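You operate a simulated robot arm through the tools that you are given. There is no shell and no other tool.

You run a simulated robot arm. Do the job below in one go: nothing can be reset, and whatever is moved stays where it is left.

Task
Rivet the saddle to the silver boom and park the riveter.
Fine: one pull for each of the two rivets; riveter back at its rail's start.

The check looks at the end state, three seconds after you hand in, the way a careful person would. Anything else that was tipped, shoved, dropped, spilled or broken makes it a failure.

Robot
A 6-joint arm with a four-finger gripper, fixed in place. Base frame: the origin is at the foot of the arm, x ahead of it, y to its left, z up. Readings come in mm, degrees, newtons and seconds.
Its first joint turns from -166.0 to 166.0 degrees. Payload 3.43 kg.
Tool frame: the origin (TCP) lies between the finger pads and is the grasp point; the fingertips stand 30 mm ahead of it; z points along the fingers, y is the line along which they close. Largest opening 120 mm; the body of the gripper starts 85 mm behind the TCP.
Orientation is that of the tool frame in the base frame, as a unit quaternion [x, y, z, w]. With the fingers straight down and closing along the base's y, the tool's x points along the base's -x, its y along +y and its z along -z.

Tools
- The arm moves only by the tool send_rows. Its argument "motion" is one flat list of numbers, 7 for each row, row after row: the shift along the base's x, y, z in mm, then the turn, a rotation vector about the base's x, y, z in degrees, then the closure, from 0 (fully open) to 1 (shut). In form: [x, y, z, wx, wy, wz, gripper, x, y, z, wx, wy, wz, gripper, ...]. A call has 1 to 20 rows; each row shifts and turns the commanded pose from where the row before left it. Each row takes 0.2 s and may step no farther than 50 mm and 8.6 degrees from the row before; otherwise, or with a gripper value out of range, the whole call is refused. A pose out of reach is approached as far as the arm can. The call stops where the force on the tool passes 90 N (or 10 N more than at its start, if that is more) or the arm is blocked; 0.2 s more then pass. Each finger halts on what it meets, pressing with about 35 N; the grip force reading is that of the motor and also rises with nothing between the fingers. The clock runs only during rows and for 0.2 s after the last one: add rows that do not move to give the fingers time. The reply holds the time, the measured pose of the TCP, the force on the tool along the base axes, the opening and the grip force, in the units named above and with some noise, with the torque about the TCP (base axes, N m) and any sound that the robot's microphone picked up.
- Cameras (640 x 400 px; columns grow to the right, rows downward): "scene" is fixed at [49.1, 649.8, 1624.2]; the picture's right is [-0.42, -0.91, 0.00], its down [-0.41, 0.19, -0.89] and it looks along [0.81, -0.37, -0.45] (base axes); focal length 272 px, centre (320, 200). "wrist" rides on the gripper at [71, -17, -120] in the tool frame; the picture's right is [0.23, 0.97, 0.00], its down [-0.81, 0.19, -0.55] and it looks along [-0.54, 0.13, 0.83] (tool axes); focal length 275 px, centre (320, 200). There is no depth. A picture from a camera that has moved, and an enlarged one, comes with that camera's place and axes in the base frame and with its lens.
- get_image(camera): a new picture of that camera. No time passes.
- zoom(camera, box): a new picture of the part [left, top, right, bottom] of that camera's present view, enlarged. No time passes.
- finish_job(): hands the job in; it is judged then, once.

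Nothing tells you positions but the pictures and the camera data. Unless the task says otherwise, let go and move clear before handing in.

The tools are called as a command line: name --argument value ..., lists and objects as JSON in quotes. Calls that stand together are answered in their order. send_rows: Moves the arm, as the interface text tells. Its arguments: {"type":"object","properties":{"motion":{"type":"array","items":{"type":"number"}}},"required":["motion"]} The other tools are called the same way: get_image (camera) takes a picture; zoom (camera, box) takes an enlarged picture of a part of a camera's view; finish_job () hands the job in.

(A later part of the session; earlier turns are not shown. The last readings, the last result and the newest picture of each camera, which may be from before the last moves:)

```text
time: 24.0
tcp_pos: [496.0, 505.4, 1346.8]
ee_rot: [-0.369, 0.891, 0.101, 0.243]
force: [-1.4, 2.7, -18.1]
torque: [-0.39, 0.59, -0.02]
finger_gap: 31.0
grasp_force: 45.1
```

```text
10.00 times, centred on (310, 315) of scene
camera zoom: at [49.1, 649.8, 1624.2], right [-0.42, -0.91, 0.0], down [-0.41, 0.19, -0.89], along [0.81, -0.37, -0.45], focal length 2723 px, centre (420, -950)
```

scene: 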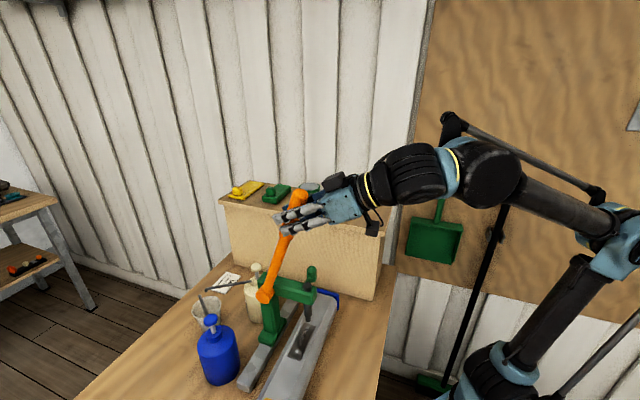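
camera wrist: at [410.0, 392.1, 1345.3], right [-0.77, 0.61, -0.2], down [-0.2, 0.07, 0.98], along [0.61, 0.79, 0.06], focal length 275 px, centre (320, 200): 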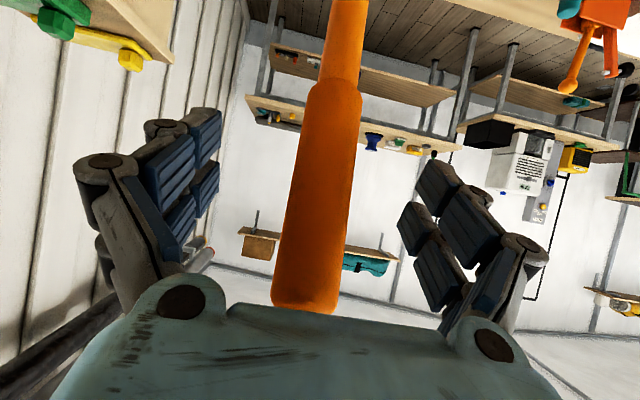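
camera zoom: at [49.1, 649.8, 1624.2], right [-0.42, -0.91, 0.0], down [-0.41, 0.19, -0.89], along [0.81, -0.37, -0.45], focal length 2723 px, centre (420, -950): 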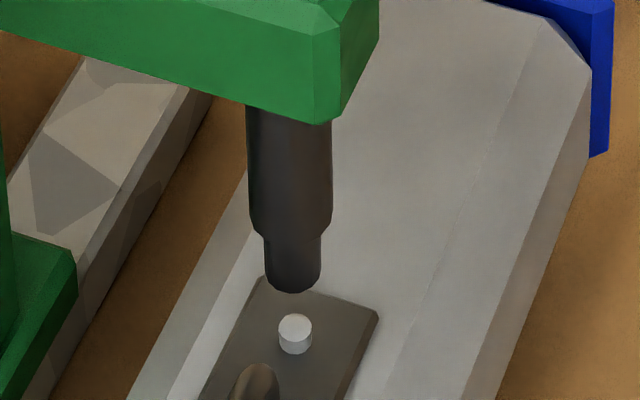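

The plunger is within about half a millimetre of rivet A. I'll start the pull gently along the arc and check after about 12°.

send_rows --motion '[-6.2, -6.2, -3.5, 0, 0, 0, 1, -6.2, -6.2, -3.6, 0, 0, 0, 1, -5.6, -5.6, -3.8, 0, 0, 0, 1, -5.6, -5.6, -3.9, 0, 0, 0, 1, -5.4, -5.4, -4.4, 0, 0, 0, 1, -5.3, -5.3, -4.4, 0, 0, 0, 1]'

zoom --camera "scene" --box '[290, 295, 330, 335]'

zoom --camera "scene" --box '[220, 160, 400, 340]'

```text
time: 25.4
tcp_pos: [463.4, 470.6, 1324.1]
ee_rot: [-0.369, 0.891, 0.102, 0.243]
force: [12.3, 12.4, -14.3]
torque: [1.13, -1.06, -0.02]
finger_gap: 31.3
grasp_force: 44.9
```

```text
10.00 times, centred on (310, 315) of scene
camera zoom: at [49.1, 649.8, 1624.2], right [-0.42, -0.91, 0.0], down [-0.41, 0.19, -0.89], along [0.81, -0.37, -0.45], focal length 2723 px, centre (420, -950)
```

zoom: 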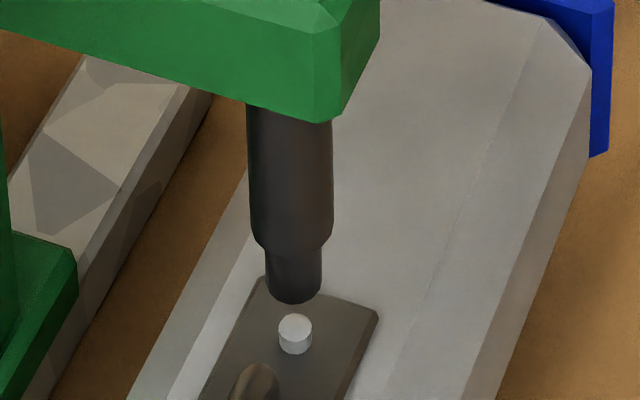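

```text
2.22 times, centred on (310, 250) of scene
camera zoom: at [49.1, 649.8, 1624.2], right [-0.42, -0.91, 0.0], down [-0.41, 0.19, -0.89], along [0.81, -0.37, -0.45], focal length 605 px, centre (342, 89)
```

zoom: 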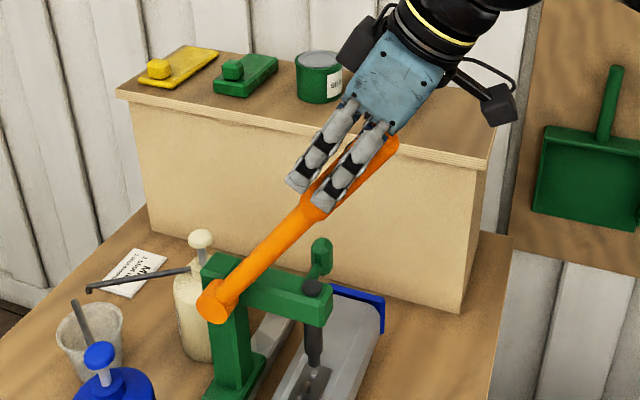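

The plunger is coming down, about 3 mm over 12° of lever, and the forces are small. I'll continue the pull.

send_rows --motion '[-5.2, -4.8, -5.2, 0, 0, 0, 1, -5.2, -4.8, -5.2, 0, 0, 0, 1, -4.9, -4.8, -5.6, 0, 0, 0, 1, -4.9, -4.8, -5.6, 0, 0, 0, 1, -5.7, -5.6, -7.5, 0, 0, 0, 1, -5.7, -5.6, -7.5, 0, 0, 0, 1, -5.2, -5.1, -8.2, 0, 0, 0, 1, -5.2, -5.1, -8.2, 0, 0, 0, 1]'

zoom --camera "scene" --box '[290, 295, 330, 335]'

zoom --camera "scene" --box '[220, 160, 400, 340]'

```text
time: 27.2
tcp_pos: [420.3, 430.1, 1271.8]
ee_rot: [-0.369, 0.891, 0.102, 0.244]
force: [13.2, 14.0, -8.2]
torque: [1.21, -1.09, -0.01]
finger_gap: 31.5
grasp_force: 45.1
```

```text
10.00 times, centred on (310, 315) of scene
camera zoom: at [49.1, 649.8, 1624.2], right [-0.42, -0.91, 0.0], down [-0.41, 0.19, -0.89], along [0.81, -0.37, -0.45], focal length 2723 px, centre (420, -950)
```

zoom: 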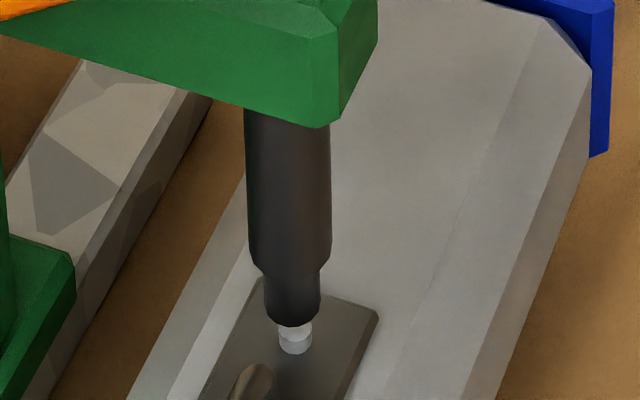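

```text
2.22 times, centred on (310, 250) of scene
camera zoom: at [49.1, 649.8, 1624.2], right [-0.42, -0.91, 0.0], down [-0.41, 0.19, -0.89], along [0.81, -0.37, -0.45], focal length 605 px, centre (342, 89)
```

zoom: 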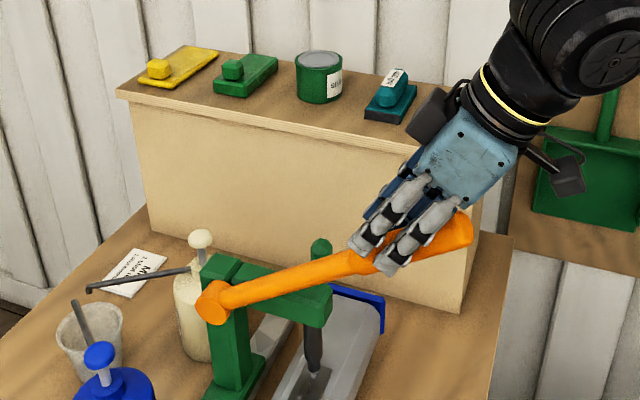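

Tip and rivet are converging, with alignment within about 1 mm. I'll trim half a millimetre back and continue the pull.

send_rows --motion '[-3.2, -4.4, -6.9, 0, 0, 0, 1, -3.8, -3.8, -6.8, 0, 0, 0, 1, -3.5, -3.5, -7.2, 0, 0, 0, 1, -3.4, -3.4, -7.2, 0, 0, 0, 1, -3.1, -3.1, -7.5, 0, 0, 0, 1, -3.1, -3.1, -7.6, 0, 0, 0, 1, -2.7, -2.7, -7.8, 0, 0, 0, 1, -2.7, -2.7, -7.8, 0, 0, 0, 1]'

zoom --camera "scene" --box '[290, 295, 330, 335]'

zoom --camera "scene" --box '[220, 160, 400, 340]'

```text
time: 29.0
tcp_pos: [395.0, 404.9, 1211.6]
ee_rot: [-0.368, 0.891, 0.101, 0.244]
force: [20.2, 15.1, -3.5]
torque: [1.17, -1.32, -0.03]
finger_gap: 31.1
grasp_force: 44.9
```

```text
10.00 times, centred on (310, 315) of scene
camera zoom: at [49.1, 649.8, 1624.2], right [-0.42, -0.91, 0.0], down [-0.41, 0.19, -0.89], along [0.81, -0.37, -0.45], focal length 2723 px, centre (420, -950)
```

zoom: 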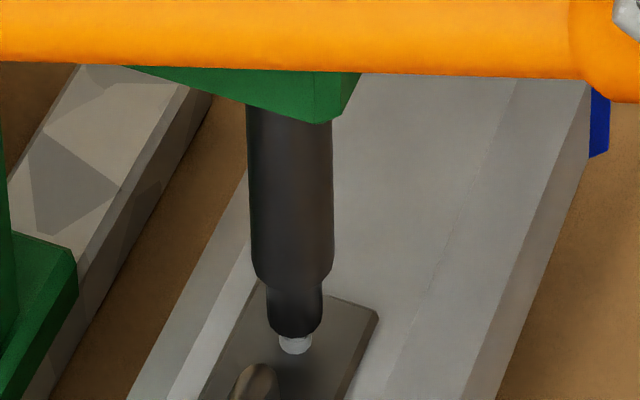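

```text
2.22 times, centred on (310, 250) of scene
camera zoom: at [49.1, 649.8, 1624.2], right [-0.42, -0.91, 0.0], down [-0.41, 0.19, -0.89], along [0.81, -0.37, -0.45], focal length 605 px, centre (342, 89)
```

zoom: 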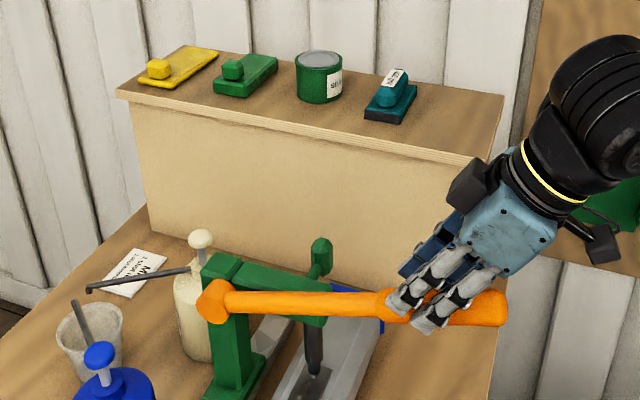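

Tip and rivet now line up to within about half a millimetre, with 4 mm left to go. I'll keep pulling and listen for the set.

send_rows --motion '[-2.3, -2.3, -8, 0, 0, 0, 1, -2.3, -2.3, -8.1, 0, 0, 0, 1, -1.9, -1.9, -8.3, 0, 0, 0, 1, -1.9, -1.9, -8.3, 0, 0, 0, 1, -1.5, -1.5, -8.4, 0, 0, 0, 1, -1.5, -1.5, -8.4, 0, 0, 0, 1]'

zoom --camera "scene" --box '[290, 295, 330, 335]'

```text
time: 30.4
tcp_pos: [382.7, 392.1, 1165.5]
ee_rot: [-0.37, 0.89, 0.103, 0.246]
force: [18.9, 18.3, 32.2]
torque: [0.76, -0.83, -0.04]
finger_gap: 31.8
grasp_force: 44.6
```

```text
10.00 times, centred on (310, 315) of scene
camera zoom: at [49.1, 649.8, 1624.2], right [-0.42, -0.91, 0.0], down [-0.41, 0.19, -0.89], along [0.81, -0.37, -0.45], focal length 2723 px, centre (420, -950)
```

zoom: 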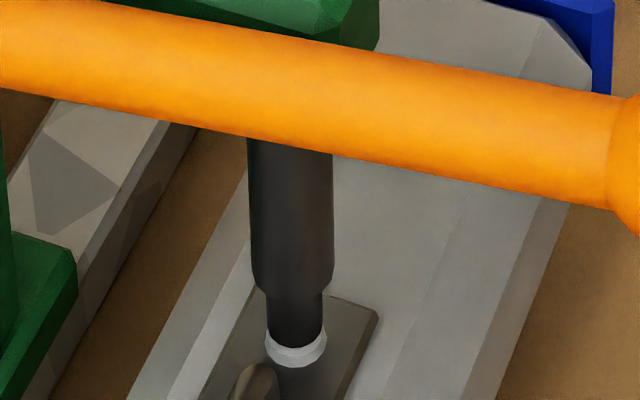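

The rivet has already spread under the plunger and the resistance has risen to 32 N. I'll finish the stroke gently to the stop and listen.

send_rows --motion '[-1, -1, -6, 0, 0, 0, 1, -0.8, -0.8, -6, 0, 0, 0, 1]'

zoom --camera "scene" --box '[290, 295, 330, 335]'

```text
time: 31.0
tcp_pos: [380.6, 387.7, 1152.3]
ee_rot: [-0.369, 0.891, 0.102, 0.244]
force: [8.3, 1.8, 40.4]
torque: [0.68, -0.83, -0.09]
finger_gap: 31.7
grasp_force: 45.3
```

```text
10.00 times, centred on (310, 315) of scene
camera zoom: at [49.1, 649.8, 1624.2], right [-0.42, -0.91, 0.0], down [-0.41, 0.19, -0.89], along [0.81, -0.37, -0.45], focal length 2723 px, centre (420, -950)
```

zoom: 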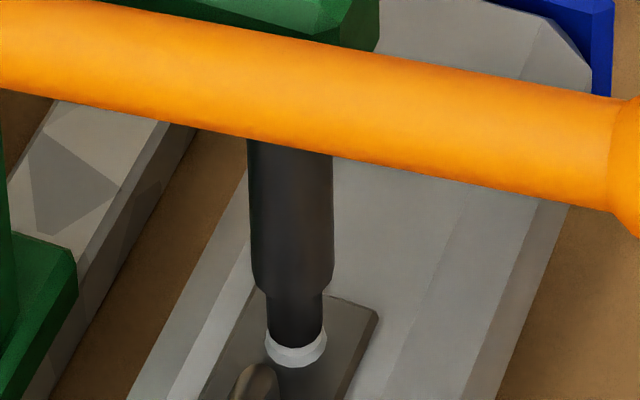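

The lever is against its stop, the last rows only slid the fingers slightly, and the rivet head is formed. I'll guide the lever back up along the same arc.

send_rows --motion '[1, 2, 12, 0, 0, 0, 1, 3, 3, 16.8, 0, 0, 0, 1, 3.8, 3.8, 16.6, 0, 0, 0, 1, 4.6, 4.6, 16.1, 0, 0, 0, 1, 5.4, 5.4, 15.6, 0, 0, 0, 1, 6.2, 6.2, 15.1, 0, 0, 0, 1, 6.9, 6.9, 14.4, 0, 0, 0, 1, 7.6, 7.6, 13.7, 0, 0, 0, 1]'

zoom --camera "scene" --box '[220, 160, 400, 340]'

zoom --camera "scene" --box '[290, 295, 330, 335]'

```text
time: 32.8
tcp_pos: [421.1, 428.6, 1271.6]
ee_rot: [-0.37, 0.891, 0.103, 0.244]
force: [-3.3, -4.7, -6.4]
torque: [-0.95, 1.03, -0.08]
finger_gap: 31.3
grasp_force: 44.8
```

```text
2.22 times, centred on (310, 250) of scene
camera zoom: at [49.1, 649.8, 1624.2], right [-0.42, -0.91, 0.0], down [-0.41, 0.19, -0.89], along [0.81, -0.37, -0.45], focal length 605 px, centre (342, 89)
```

zoom: 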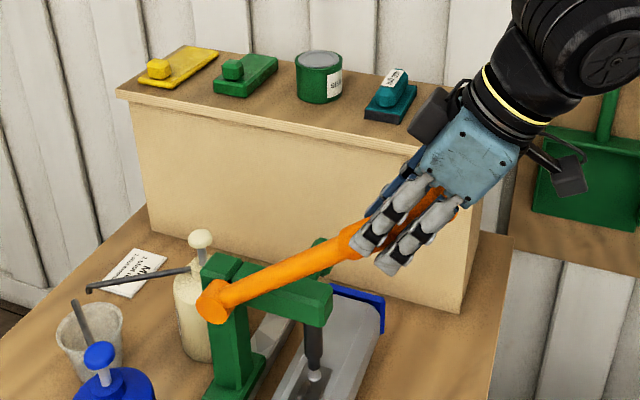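

```text
10.00 times, centred on (310, 315) of scene
camera zoom: at [49.1, 649.8, 1624.2], right [-0.42, -0.91, 0.0], down [-0.41, 0.19, -0.89], along [0.81, -0.37, -0.45], focal length 2723 px, centre (420, -950)
```

zoom: 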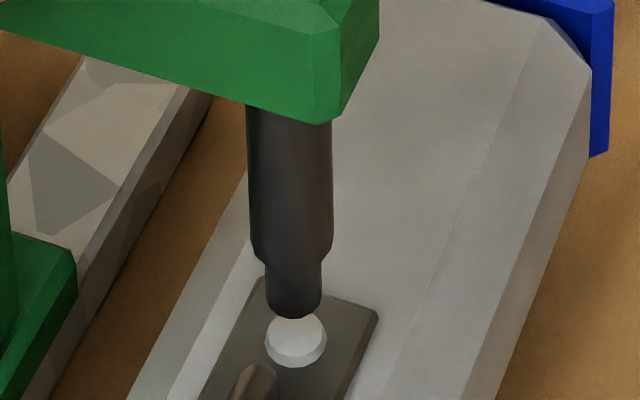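

Rivet A is set with a full head. I'll continue guiding the lever up to its rest position.

send_rows --motion '[5.2, 5.2, 8, 0, 0, 0, 1, 5.1, 5.1, 8, 0, 0, 0, 1, 5.7, 5.7, 7.4, 0, 0, 0, 1, 5.7, 5.7, 7.3, 0, 0, 0, 1, 4.9, 4.9, 5.5, 0, 0, 0, 1, 4.9, 4.9, 5.4, 0, 0, 0, 1, 5.2, 5.2, 4.9, 0, 0, 0, 1, 5.1, 5.1, 4.9, 0, 0, 0, 1, 5.4, 5.4, 4.4, 0, 0, 0, 1, 5.3, 5.3, 4.4, 0, 0, 0, 1, 5.6, 5.6, 3.9, 0, 0, 0, 1, 5.6, 5.6, 3.8, 0, 0, 0, 1]'

zoom --camera "scene" --box '[220, 160, 400, 340]'

zoom --camera "scene" --box '[290, 295, 330, 335]'

```text
time: 35.4
tcp_pos: [483.8, 492.5, 1338.7]
ee_rot: [-0.369, 0.891, 0.101, 0.244]
force: [-2.6, -0.4, -12.7]
torque: [-0.89, 1.08, -0.01]
finger_gap: 31.3
grasp_force: 44.6
```

```text
2.22 times, centred on (310, 250) of scene
camera zoom: at [49.1, 649.8, 1624.2], right [-0.42, -0.91, 0.0], down [-0.41, 0.19, -0.89], along [0.81, -0.37, -0.45], focal length 605 px, centre (342, 89)
```

zoom: 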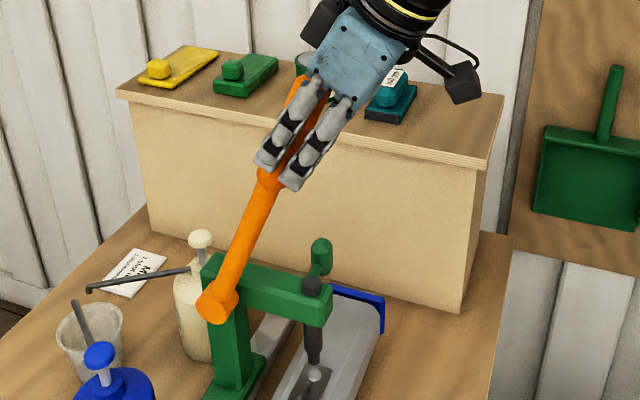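

```text
10.00 times, centred on (310, 315) of scene
camera zoom: at [49.1, 649.8, 1624.2], right [-0.42, -0.91, 0.0], down [-0.41, 0.19, -0.89], along [0.81, -0.37, -0.45], focal length 2723 px, centre (420, -950)
```

zoom: 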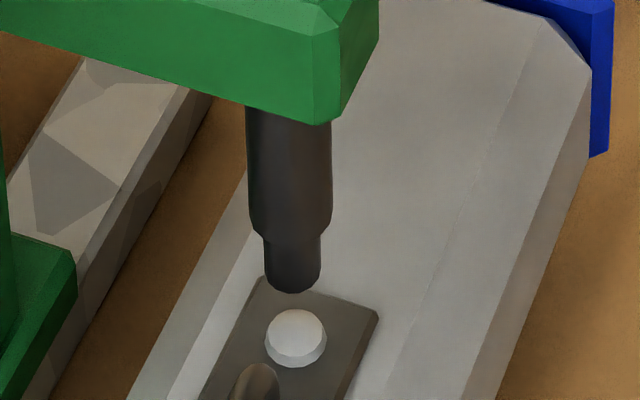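

Rivet A has a clean, wide head and the plunger is back up. I'll re-centre my grip on the handle before sliding on to rivet B.

send_rows --motion '[0, 0, 0, 0, 0, 0, 0.6, 0, 0, 0, 0, 0, 0, 0.5, 5.6, 6.2, 4.5, 0, 0, 0, 0.5, 5.6, 6.2, 4.5, 0, 0, 0, 0.5, 0, 0, 0, 0, 0, 0, 0.5]'

get_image --camera "wrist"

zoom --camera "scene" --box '[220, 160, 400, 340]'

```text
time: 36.6
tcp_pos: [495.2, 504.7, 1349.1]
ee_rot: [-0.37, 0.891, 0.101, 0.244]
force: [-0.4, 0.0, 0.8]
torque: [0.01, 0.02, -0.02]
finger_gap: 60.2
grasp_force: 0.1
```

```text
taken
camera wrist: at [418.4, 405.8, 1415.2], right [-0.83, 0.55, -0.12], down [0.16, 0.43, 0.89], along [0.54, 0.72, -0.44], focal length 275 px, centre (320, 200)
```

wrist: 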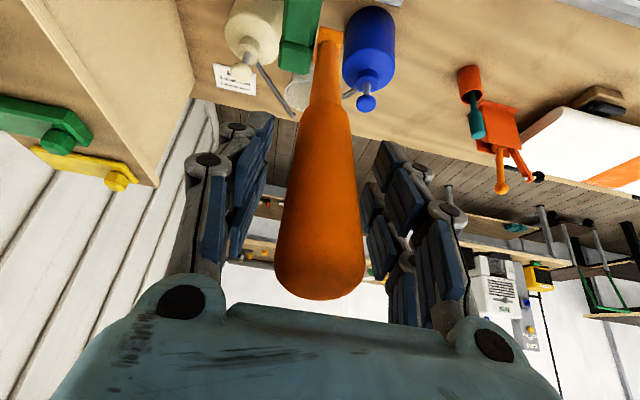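

```text
2.22 times, centred on (310, 250) of scene
camera zoom: at [49.1, 649.8, 1624.2], right [-0.42, -0.91, 0.0], down [-0.41, 0.19, -0.89], along [0.81, -0.37, -0.45], focal length 605 px, centre (342, 89)
```

zoom: 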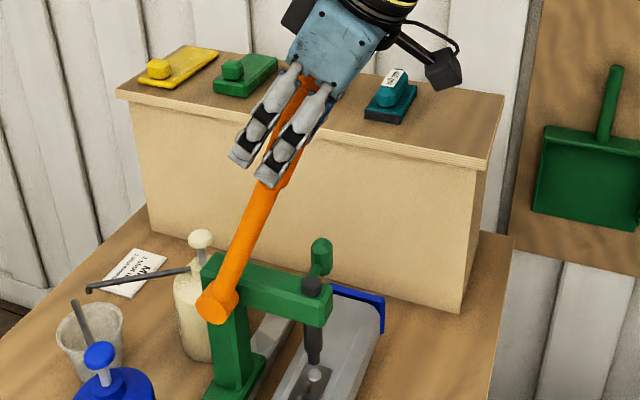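

The handle is centred between the fingers. I'll close and drag about 69 mm to rivet B.

send_rows --motion '[0, 0, 0, 0, 0, 0, 0.8, 0, 0, 0, 0, 0, 0, 1, 0, 0, 0, 0, 0, 0, 1, -8, 8, 0, 0, 0, 0, 1, -8, 8, 0, 0, 0, 0, 1, -8, 8, 0, 0, 0, 0, 1, -8, 8, 0, 0, 0, 0, 1, -8, 8, 0, 0, 0, 0, 1, -7, 7, 0, 0, 0, 0, 1, 0, 0, 0, 0, 0, 0, 1, 0, 0, 0, 0, 0, 0, 1]'

zoom --camera "scene" --box '[275, 310, 325, 360]'

zoom --camera "scene" --box '[200, 160, 400, 360]'

```text
time: 39.0
tcp_pos: [446.7, 553.1, 1349.4]
ee_rot: [-0.37, 0.891, 0.102, 0.243]
force: [-6.9, -2.9, -7.0]
torque: [-1.05, 1.15, 0.0]
finger_gap: 31.0
grasp_force: 45.0
```

```text
8.00 times, centred on (300, 335) of scene
camera zoom: at [49.1, 649.8, 1624.2], right [-0.42, -0.91, 0.0], down [-0.41, 0.19, -0.89], along [0.81, -0.37, -0.45], focal length 2179 px, centre (480, -880)
```

zoom: 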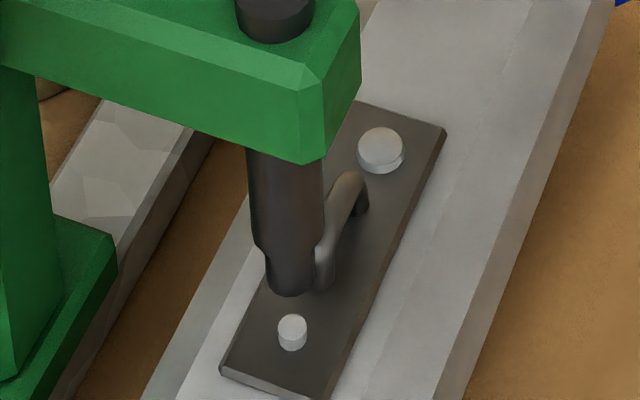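

```text
2.00 times, centred on (300, 260) of scene
camera zoom: at [49.1, 649.8, 1624.2], right [-0.42, -0.91, 0.0], down [-0.41, 0.19, -0.89], along [0.81, -0.37, -0.45], focal length 545 px, centre (360, 80)
```

zoom: 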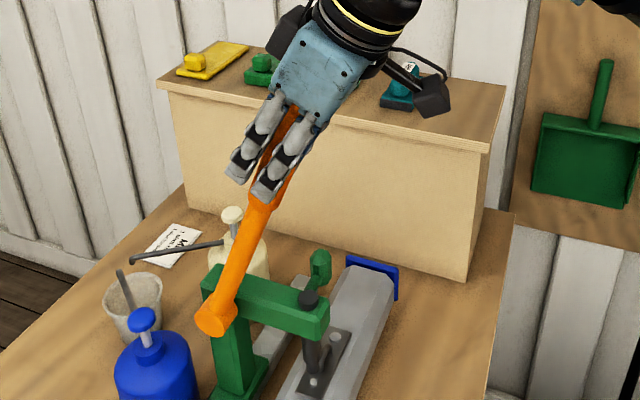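

By the same calculation the plunger is about 1 mm short of rivet B. I'll nudge it forward.

send_rows --motion '[-0.9, 0.9, 0, 0, 0, 0, 1, 0, 0, 0, 0, 0, 0, 1, 0, 0, 0, 0, 0, 0, 1]'

zoom --camera "scene" --box '[275, 320, 315, 360]'

```text
time: 39.8
tcp_pos: [448.0, 553.8, 1349.4]
ee_rot: [-0.369, 0.891, 0.102, 0.245]
force: [1.3, -2.7, -2.9]
torque: [-0.1, -0.04, -0.09]
finger_gap: 31.1
grasp_force: 45.3
```

```text
10.00 times, centred on (295, 340) of scene
camera zoom: at [49.1, 649.8, 1624.2], right [-0.42, -0.91, 0.0], down [-0.41, 0.19, -0.89], along [0.81, -0.37, -0.45], focal length 2723 px, centre (570, -1200)
```

zoom: 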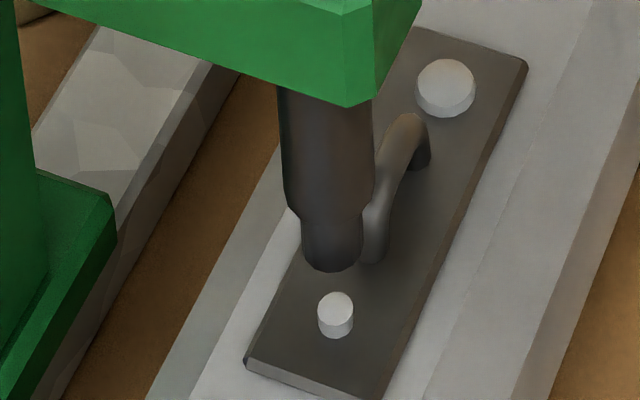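

Now within about 0.6 mm. I'll begin the single pull on rivet B with the same arc, adding a tiny forward trim.

send_rows --motion '[-6.6, -5.8, -3.5, 0, 0, 0, 1, -6.2, -6.2, -3.6, 0, 0, 0, 1, -5.6, -5.6, -3.8, 0, 0, 0, 1, -5.6, -5.6, -3.9, 0, 0, 0, 1, -5.4, -5.4, -4.6, 0, 0, 0, 1, -5.3, -5.3, -4.6, 0, 0, 0, 1, -5.1, -4.9, -5.2, 0, 0, 0, 1, -5.1, -4.9, -5.2, 0, 0, 0, 1, -4.9, -4.8, -5.6, 0, 0, 0, 1, -4.9, -4.8, -5.6, 0, 0, 0, 1, -5.7, -5.6, -7.5, 0, 0, 0, 1, -5.7, -5.6, -7.5, 0, 0, 0, 1, -5.2, -5.1, -8.2, 0, 0, 0, 1, -5.2, -5.1, -8.2, 0, 0, 0, 1]'

zoom --camera "scene" --box '[275, 320, 315, 360]'

zoom --camera "scene" --box '[200, 160, 400, 360]'

```text
time: 42.8
tcp_pos: [371.7, 478.6, 1270.0]
ee_rot: [-0.369, 0.891, 0.102, 0.243]
force: [26.6, 8.0, -12.1]
torque: [0.8, -1.39, -0.02]
finger_gap: 31.3
grasp_force: 45.0
```

```text
10.00 times, centred on (295, 340) of scene
camera zoom: at [49.1, 649.8, 1624.2], right [-0.42, -0.91, 0.0], down [-0.41, 0.19, -0.89], along [0.81, -0.37, -0.45], focal length 2723 px, centre (570, -1200)
```

zoom: 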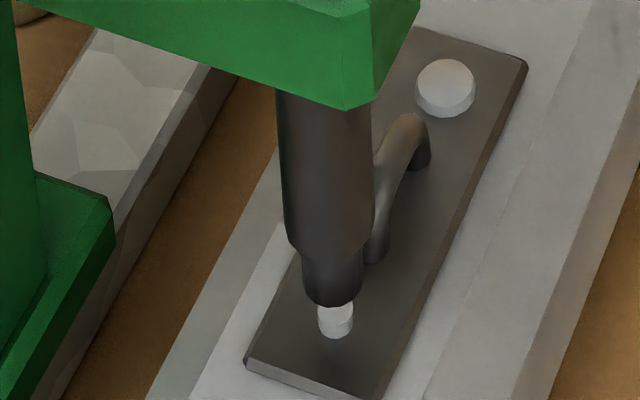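

```text
2.00 times, centred on (300, 260) of scene
camera zoom: at [49.1, 649.8, 1624.2], right [-0.42, -0.91, 0.0], down [-0.41, 0.19, -0.89], along [0.81, -0.37, -0.45], focal length 545 px, centre (360, 80)
```

zoom: 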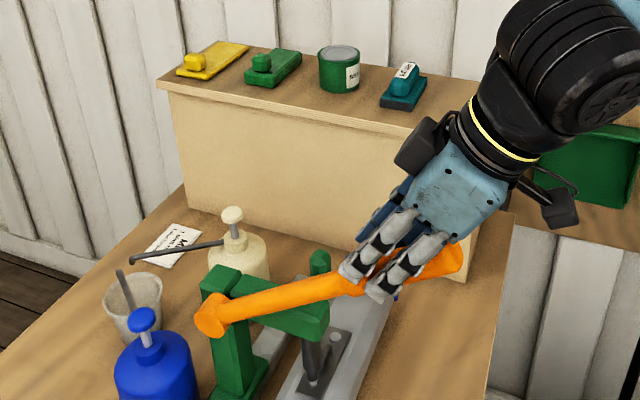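

Alignment is within about 0.3 mm and the plunger is closing on rivet B. I'll relieve a little side load and continue.

send_rows --motion '[-3.3, -4.3, -6.9, 0, 0, 0, 1, -3.8, -3.8, -6.8, 0, 0, 0, 1, -3.5, -3.5, -7.2, 0, 0, 0, 1, -3.4, -3.4, -7.2, 0, 0, 0, 1, -3.1, -3.1, -7.5, 0, 0, 0, 1, -3.1, -3.1, -7.6, 0, 0, 0, 1, -2.7, -2.7, -7.8, 0, 0, 0, 1, -2.7, -2.7, -7.8, 0, 0, 0, 1]'

zoom --camera "scene" --box '[275, 320, 315, 360]'

```text
time: 44.6
tcp_pos: [345.2, 452.1, 1213.1]
ee_rot: [-0.369, 0.891, 0.101, 0.243]
force: [18.2, 12.0, -3.4]
torque: [1.11, -1.25, -0.03]
finger_gap: 31.2
grasp_force: 45.5
```

```text
10.00 times, centred on (295, 340) of scene
camera zoom: at [49.1, 649.8, 1624.2], right [-0.42, -0.91, 0.0], down [-0.41, 0.19, -0.89], along [0.81, -0.37, -0.45], focal length 2723 px, centre (570, -1200)
```

zoom: 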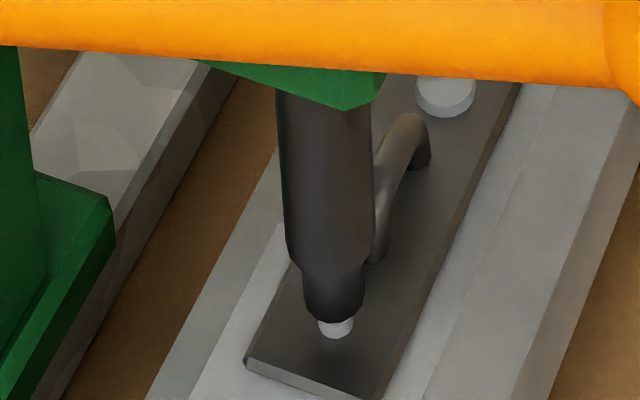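

The tip sits right over rivet B. I'll finish the stroke.

send_rows --motion '[-2.3, -2.3, -8, 0, 0, 0, 1, -2.3, -2.3, -8.1, 0, 0, 0, 1, -1.9, -1.9, -8.3, 0, 0, 0, 1, -1.9, -1.9, -8.3, 0, 0, 0, 1, -1.5, -1.5, -8.4, 0, 0, 0, 1, -1.5, -1.5, -8.4, 0, 0, 0, 1, -0.6, -0.6, -3, 0, 0, 0, 1]'

zoom --camera "scene" --box '[275, 320, 315, 360]'

```text
time: 46.2
tcp_pos: [332.3, 440.7, 1161.0]
ee_rot: [-0.369, 0.891, 0.102, 0.245]
force: [13.5, 13.8, 35.4]
torque: [0.91, -0.87, -0.04]
finger_gap: 31.3
grasp_force: 45.0
```

```text
10.00 times, centred on (295, 340) of scene
camera zoom: at [49.1, 649.8, 1624.2], right [-0.42, -0.91, 0.0], down [-0.41, 0.19, -0.89], along [0.81, -0.37, -0.45], focal length 2723 px, centre (570, -1200)
```

zoom: 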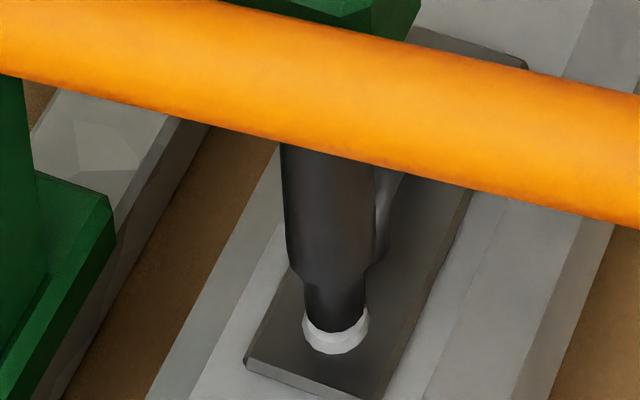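

Rivet B is set and the lever is on its stop. I'll guide the lever back up along the arc.

send_rows --motion '[0.6, 0.6, 4, 0, 0, 0, 1, 3, 3, 16.8, 0, 0, 0, 1, 3.8, 3.8, 16.6, 0, 0, 0, 1, 4.6, 4.6, 16.1, 0, 0, 0, 1, 5.4, 5.4, 15.6, 0, 0, 0, 1, 6.2, 6.2, 15.1, 0, 0, 0, 1, 6.9, 6.9, 14.4, 0, 0, 0, 1, 7.6, 7.6, 13.7, 0, 0, 0, 1, 5.2, 5.2, 8, 0, 0, 0, 1, 5.1, 5.1, 8, 0, 0, 0, 1, 5.7, 5.7, 7.4, 0, 0, 0, 1, 5.7, 5.7, 7.3, 0, 0, 0, 1, 4.9, 4.9, 5.5, 0, 0, 0, 1, 4.9, 4.9, 5.4, 0, 0, 0, 1, 5.2, 5.2, 4.9, 0, 0, 0, 1, 5.1, 5.1, 4.9, 0, 0, 0, 1, 5.4, 5.4, 4.4, 0, 0, 0, 1, 5.3, 5.3, 4.4, 0, 0, 0, 1]'

zoom --camera "scene" --box '[200, 160, 400, 360]'

zoom --camera "scene" --box '[275, 320, 315, 360]'

```text
time: 50.0
tcp_pos: [423.8, 530.5, 1332.0]
ee_rot: [-0.368, 0.891, 0.102, 0.245]
force: [-7.2, -11.3, 6.3]
torque: [-1.07, 0.93, -0.11]
finger_gap: 31.4
grasp_force: 44.8
```

```text
2.00 times, centred on (300, 260) of scene
camera zoom: at [49.1, 649.8, 1624.2], right [-0.42, -0.91, 0.0], down [-0.41, 0.19, -0.89], along [0.81, -0.37, -0.45], focal length 545 px, centre (360, 80)
```

zoom: 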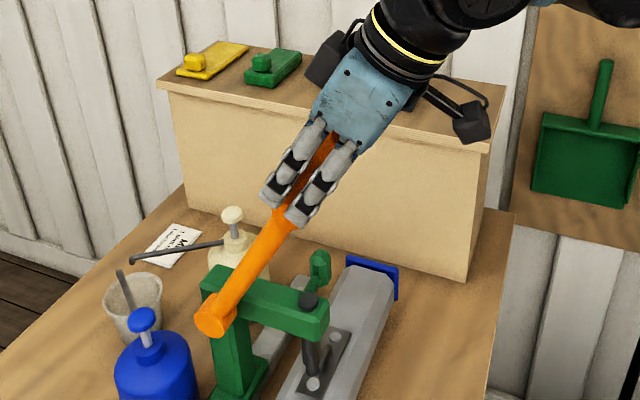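

```text
10.00 times, centred on (295, 340) of scene
camera zoom: at [49.1, 649.8, 1624.2], right [-0.42, -0.91, 0.0], down [-0.41, 0.19, -0.89], along [0.81, -0.37, -0.45], focal length 2723 px, centre (570, -1200)
```

zoom: 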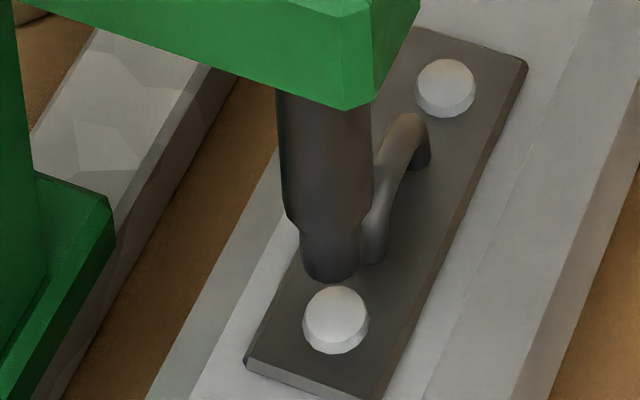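

Both rivets now show full heads. I'll bring the lever the last stretch to its rest angle.

send_rows --motion '[5.6, 5.6, 3.9, 0, 0, 0, 1, 5.6, 5.6, 3.9, 0, 0, 0, 1, 5, 5, 3, 0, 0, 0, 1, 3, 3, 2, 0, 0, 0, 1, 0, 0, 0, 0, 0, 0, 1]'

zoom --camera "scene" --box '[200, 160, 400, 360]'

zoom --camera "scene" --box '[275, 320, 315, 360]'

```text
time: 51.2
tcp_pos: [441.6, 549.6, 1345.5]
ee_rot: [-0.369, 0.891, 0.102, 0.244]
force: [-5.7, -4.4, 2.0]
torque: [-0.56, 0.78, -0.05]
finger_gap: 31.2
grasp_force: 45.4
```

```text
2.00 times, centred on (300, 260) of scene
camera zoom: at [49.1, 649.8, 1624.2], right [-0.42, -0.91, 0.0], down [-0.41, 0.19, -0.89], along [0.81, -0.37, -0.45], focal length 545 px, centre (360, 80)
```

zoom: 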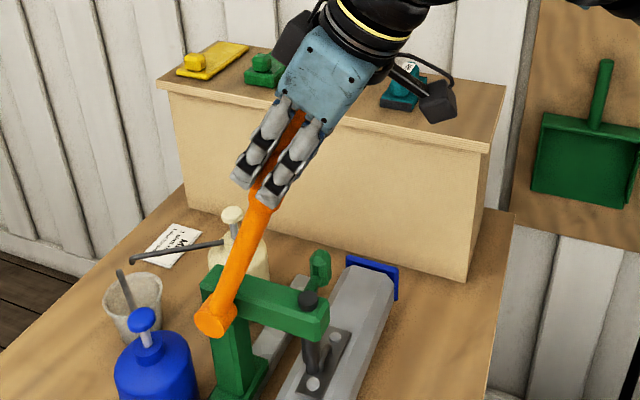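

```text
10.00 times, centred on (295, 340) of scene
camera zoom: at [49.1, 649.8, 1624.2], right [-0.42, -0.91, 0.0], down [-0.41, 0.19, -0.89], along [0.81, -0.37, -0.45], focal length 2723 px, centre (570, -1200)
```

zoom: 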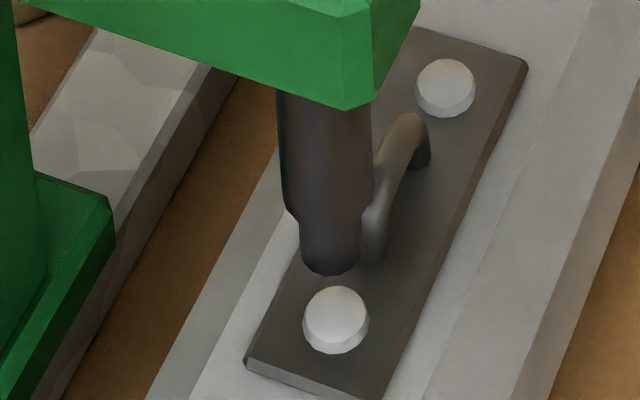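

Now I'll slide the riveter back toward the start of its rail.

send_rows --motion '[8, -8, 0, 0, 0, 0, 1, 8, -8, 0, 0, 0, 0, 1, 8, -8, 0, 0, 0, 0, 1, 8, -8, 0, 0, 0, 0, 1, 8, -8, 0, 0, 0, 0, 1, 8, -8, 0, 0, 0, 0, 1, 8, -8, 0, 0, 0, 0, 1, 8, -8, 0, 0, 0, 0, 1, 8, -8, 0, 0, 0, 0, 1, 8, -8, 0, 0, 0, 0, 1, 8, -8, 0, 0, 0, 0, 1, 8, -8, 0, 0, 0, 0, 1, 8, -8, 0, 0, 0, 0, 1, 0, 0, 0, 0, 0, 0, 1]'

zoom --camera "scene" --box '[265, 260, 345, 330]'

get_image --camera "scene"

```text
time: 54.2
tcp_pos: [546.5, 445.3, 1346.5]
ee_rot: [-0.369, 0.891, 0.101, 0.244]
force: [1.2, 1.8, -14.3]
torque: [-0.2, 0.18, 0.07]
finger_gap: 31.2
grasp_force: 44.2
```

```text
5.71 times, centred on (305, 295) of scene
camera zoom: at [49.1, 649.8, 1624.2], right [-0.42, -0.91, 0.0], down [-0.41, 0.19, -0.89], along [0.81, -0.37, -0.45], focal length 1556 px, centre (406, -343)
```

zoom: 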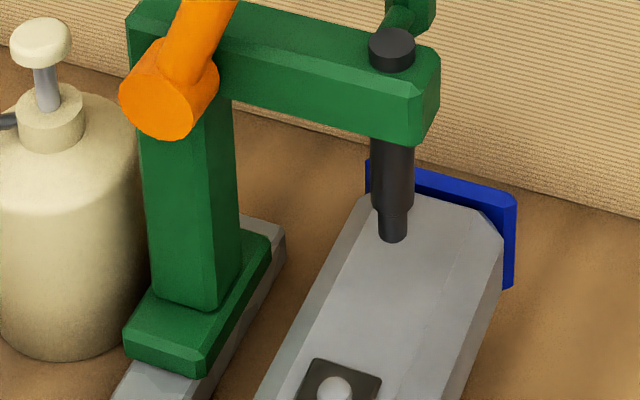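

```text
taken
```

scene: 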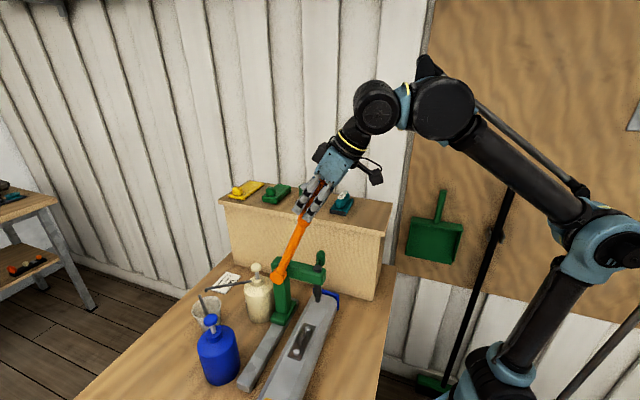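

About 13 mm remain to the start. I'll ease it in.

send_rows --motion '[3, -3, 0, 0, 0, 0, 1, 3, -3, 0, 0, 0, 0, 1, 2, -2, 0, 0, 0, 0, 1, 1, -1, 0, 0, 0, 0, 1, 0, 0, 0, 0, 0, 0, 1]'

zoom --camera "scene" --box '[265, 260, 345, 330]'

```text
time: 55.4
tcp_pos: [555.2, 436.4, 1345.2]
ee_rot: [-0.369, 0.891, 0.102, 0.244]
force: [0.0, 3.1, 0.3]
torque: [0.46, -0.44, 0.11]
finger_gap: 30.8
grasp_force: 44.8
```

```text
5.71 times, centred on (305, 295) of scene
camera zoom: at [49.1, 649.8, 1624.2], right [-0.42, -0.91, 0.0], down [-0.41, 0.19, -0.89], along [0.81, -0.37, -0.45], focal length 1556 px, centre (406, -343)
```

zoom: 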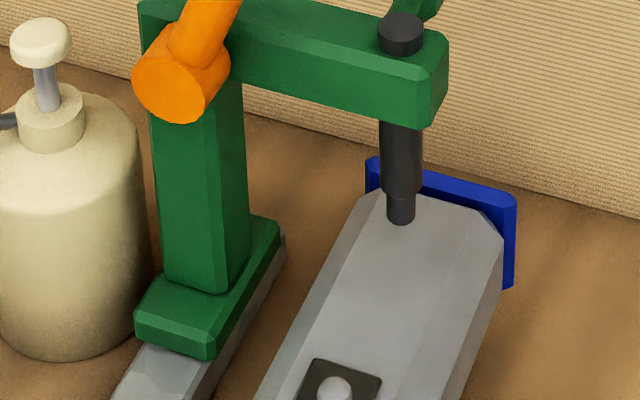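

Nearly there, with about 1–1.5 mm left. One more gentle nudge should tell me whether there is an end stop.

send_rows --motion '[1, -1, 0, 0, 0, 0, 1, 0.5, -0.5, 0, 0, 0, 0, 1, 0, 0, 0, 0, 0, 0, 1]'

zoom --camera "scene" --box '[265, 260, 345, 330]'

```text
time: 56.2
tcp_pos: [555.3, 435.4, 1347.1]
ee_rot: [-0.369, 0.891, 0.102, 0.244]
force: [-11.2, 17.9, 4.6]
torque: [1.52, -0.43, 0.16]
finger_gap: 31.4
grasp_force: 45.1
```

```text
5.71 times, centred on (305, 295) of scene
camera zoom: at [49.1, 649.8, 1624.2], right [-0.42, -0.91, 0.0], down [-0.41, 0.19, -0.89], along [0.81, -0.37, -0.45], focal length 1556 px, centre (406, -343)
```

zoom: 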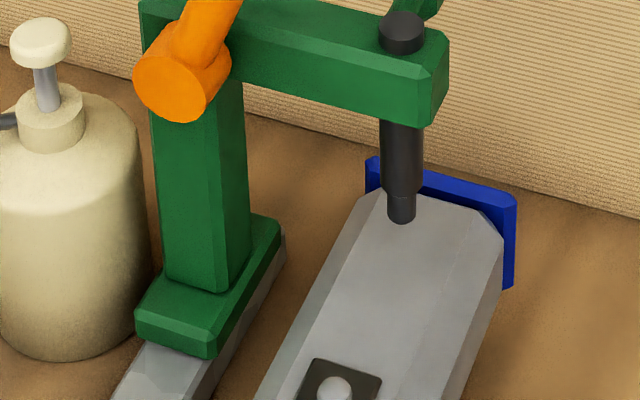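

The side force rose to about 21 N with no more motion, so the riveter is against its end stop and matches the original picture. I'll release and withdraw upward and back.

send_rows --motion '[0, 0, 0, 0, 0, 0, 0.7, 0, 0, 0, 0, 0, 0, 0.4, 0, 0, 0, 0, 0, 0, 0.2, 0, 0, 0, 0, 0, 0, 0.2, -7, -7, 17, 0, 0, 0, 0.2, -10, -10, 25, 0, 0, 0, 0.2, -14, -14, 35, 0, 0, 0, 0.2, -20, -20, 30, 0, 0, 0, 0.2, -25, -25, 10, 0, 0, 0, 0.2, -25, -25, 0, 0, 0, 0, 0.2, 0, 0, 0, 0, 0, 0, 0.2]'

get_image --camera "scene"

zoom --camera "scene" --box '[265, 260, 345, 330]'

zoom --camera "scene" --box '[230, 290, 350, 400]'

zoom --camera "scene" --box '[250, 165, 350, 325]'

get_image --camera "wrist"

```text
time: 58.6
tcp_pos: [456.0, 332.4, 1461.9]
ee_rot: [-0.369, 0.891, 0.102, 0.245]
force: [0.8, -0.4, 0.1]
torque: [0.0, 0.03, -0.03]
finger_gap: 96.0
grasp_force: 0.0
```

```text
taken
```

scene: 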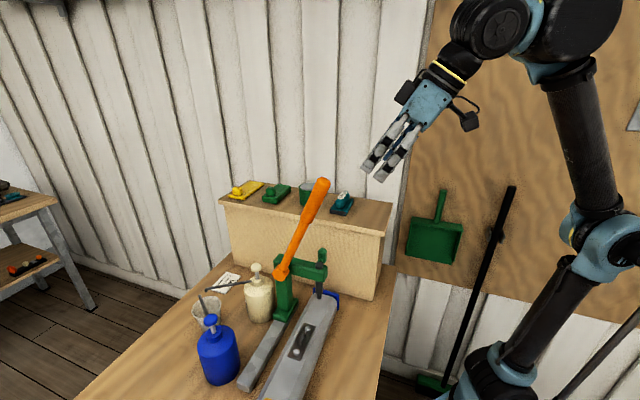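

```text
5.71 times, centred on (305, 295) of scene
camera zoom: at [49.1, 649.8, 1624.2], right [-0.42, -0.91, 0.0], down [-0.41, 0.19, -0.89], along [0.81, -0.37, -0.45], focal length 1556 px, centre (406, -343)
```

zoom: 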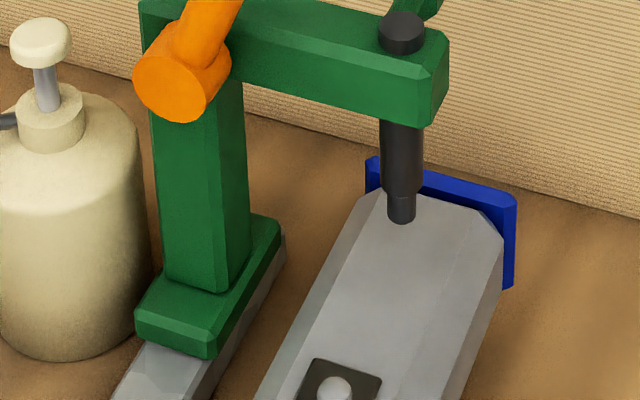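

```text
3.64 times, centred on (290, 345) of scene
camera zoom: at [49.1, 649.8, 1624.2], right [-0.42, -0.91, 0.0], down [-0.41, 0.19, -0.89], along [0.81, -0.37, -0.45], focal length 990 px, centre (429, -327)
```

zoom: 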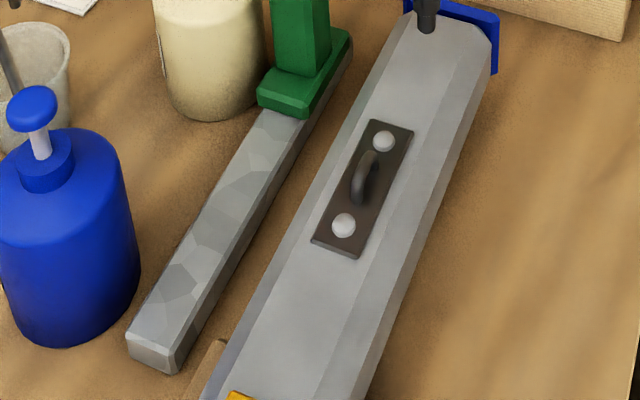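

```text
2.50 times, centred on (300, 245) of scene
camera zoom: at [49.1, 649.8, 1624.2], right [-0.42, -0.91, 0.0], down [-0.41, 0.19, -0.89], along [0.81, -0.37, -0.45], focal length 681 px, centre (370, 88)
```

zoom: 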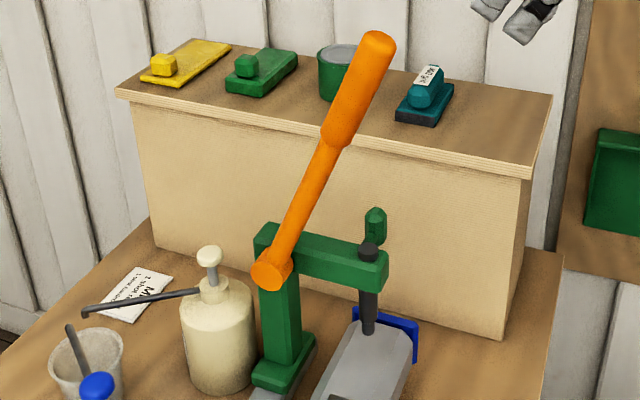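

```text
taken
camera wrist: at [378.8, 234.5, 1528.8], right [-0.83, 0.55, -0.12], down [0.16, 0.43, 0.89], along [0.54, 0.72, -0.44], focal length 275 px, centre (320, 200)
```

wrist: 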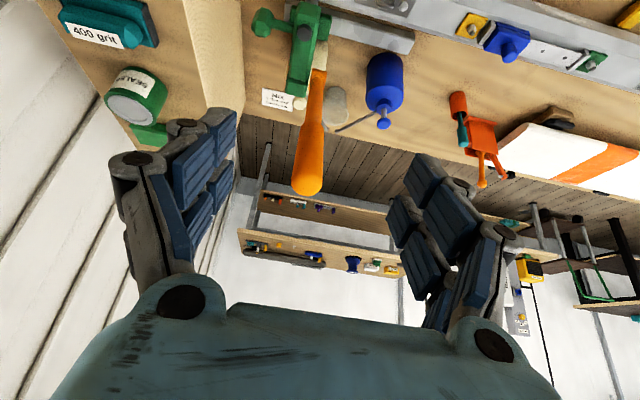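

Both heads are formed and the riveter is at the start, but the lever has no spring and sits about 4° below its original angle. I'll go back, grip it again and lift it fully to rest.

send_rows --motion '[25, 25, 0, 0, 0, 0, 0.2, 25, 25, -10, 0, 0, 0, 0.2, 20, 20, -30, 0, 0, 0, 0.2, 14, 14, -35, 0, 0, 0, 0.2, 10, 10, -25, 0, 0, 0, 0.2, 7, 7, -17, 0, 0, 0, 0.2, 0, 0, 0, 0, 0, 0, 0.2, 0, 0, 0, 0, 0, 0, 0.2]'

get_image --camera "wrist"

```text
time: 60.4
tcp_pos: [557.3, 434.1, 1346.1]
ee_rot: [-0.369, 0.891, 0.102, 0.244]
force: [-0.5, -0.3, -0.2]
torque: [0.0, -0.01, -0.02]
finger_gap: 96.2
grasp_force: 0.1
```

```text
taken
camera wrist: at [480.7, 336.0, 1412.8], right [-0.83, 0.55, -0.12], down [0.16, 0.43, 0.89], along [0.54, 0.72, -0.44], focal length 275 px, centre (320, 200)
```

wrist: 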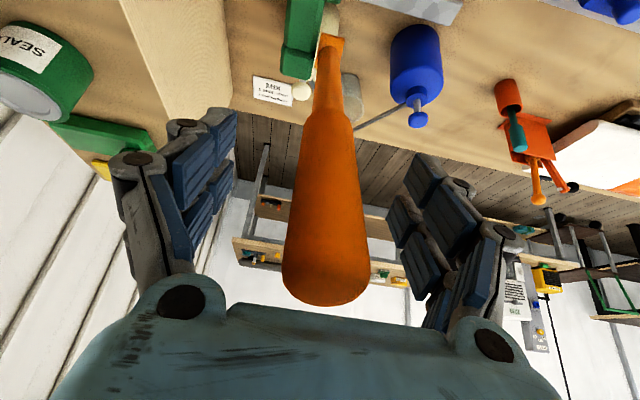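

I'll grip and lift the lever the last few degrees, watching for its stop.

send_rows --motion '[-1, 1, 0, 0, 0, 0, 0.6, 0, 0, 0, 0, 0, 0, 0.8, 0, 0, 0, 0, 0, 0, 1, 0, 0, 0, 0, 0, 0, 1, 3.6, 3.6, 2, 0, 0, 0, 1, 3.6, 3.6, 2, 0, 0, 0, 1, 3, 3, 1.5, 0, 0, 0, 1, 0, 0, 0, 0, 0, 0, 1]'

zoom --camera "scene" --box '[250, 165, 350, 325]'

zoom --camera "scene" --box '[265, 260, 345, 330]'

```text
time: 62.2
tcp_pos: [564.3, 445.6, 1352.3]
ee_rot: [-0.369, 0.891, 0.101, 0.243]
force: [-25.3, -9.0, -33.0]
torque: [-0.5, 0.95, 0.15]
finger_gap: 31.1
grasp_force: 44.8
```

```text
2.50 times, centred on (300, 245) of scene
camera zoom: at [49.1, 649.8, 1624.2], right [-0.42, -0.91, 0.0], down [-0.41, 0.19, -0.89], along [0.81, -0.37, -0.45], focal length 681 px, centre (370, 88)
```

zoom: 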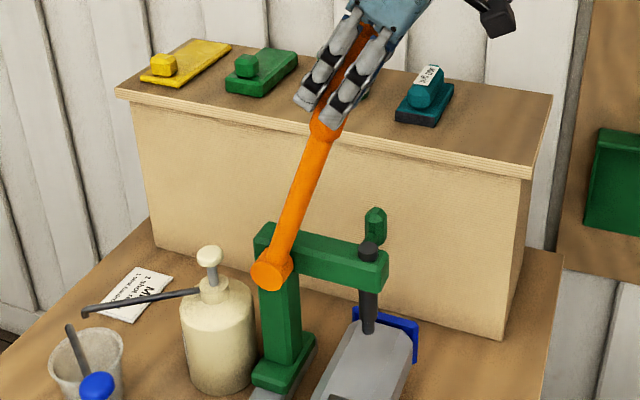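

```text
5.71 times, centred on (305, 295) of scene
camera zoom: at [49.1, 649.8, 1624.2], right [-0.42, -0.91, 0.0], down [-0.41, 0.19, -0.89], along [0.81, -0.37, -0.45], focal length 1556 px, centre (406, -343)
```

zoom: 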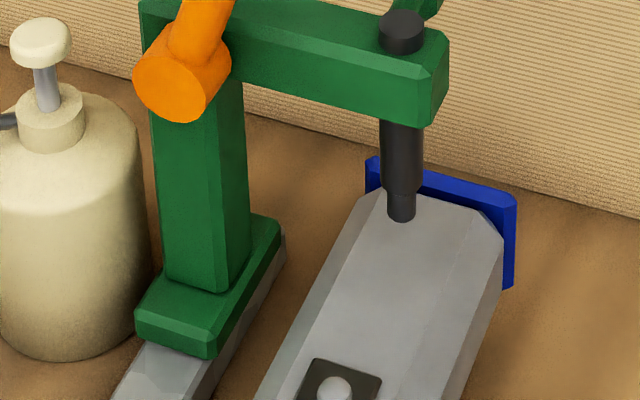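

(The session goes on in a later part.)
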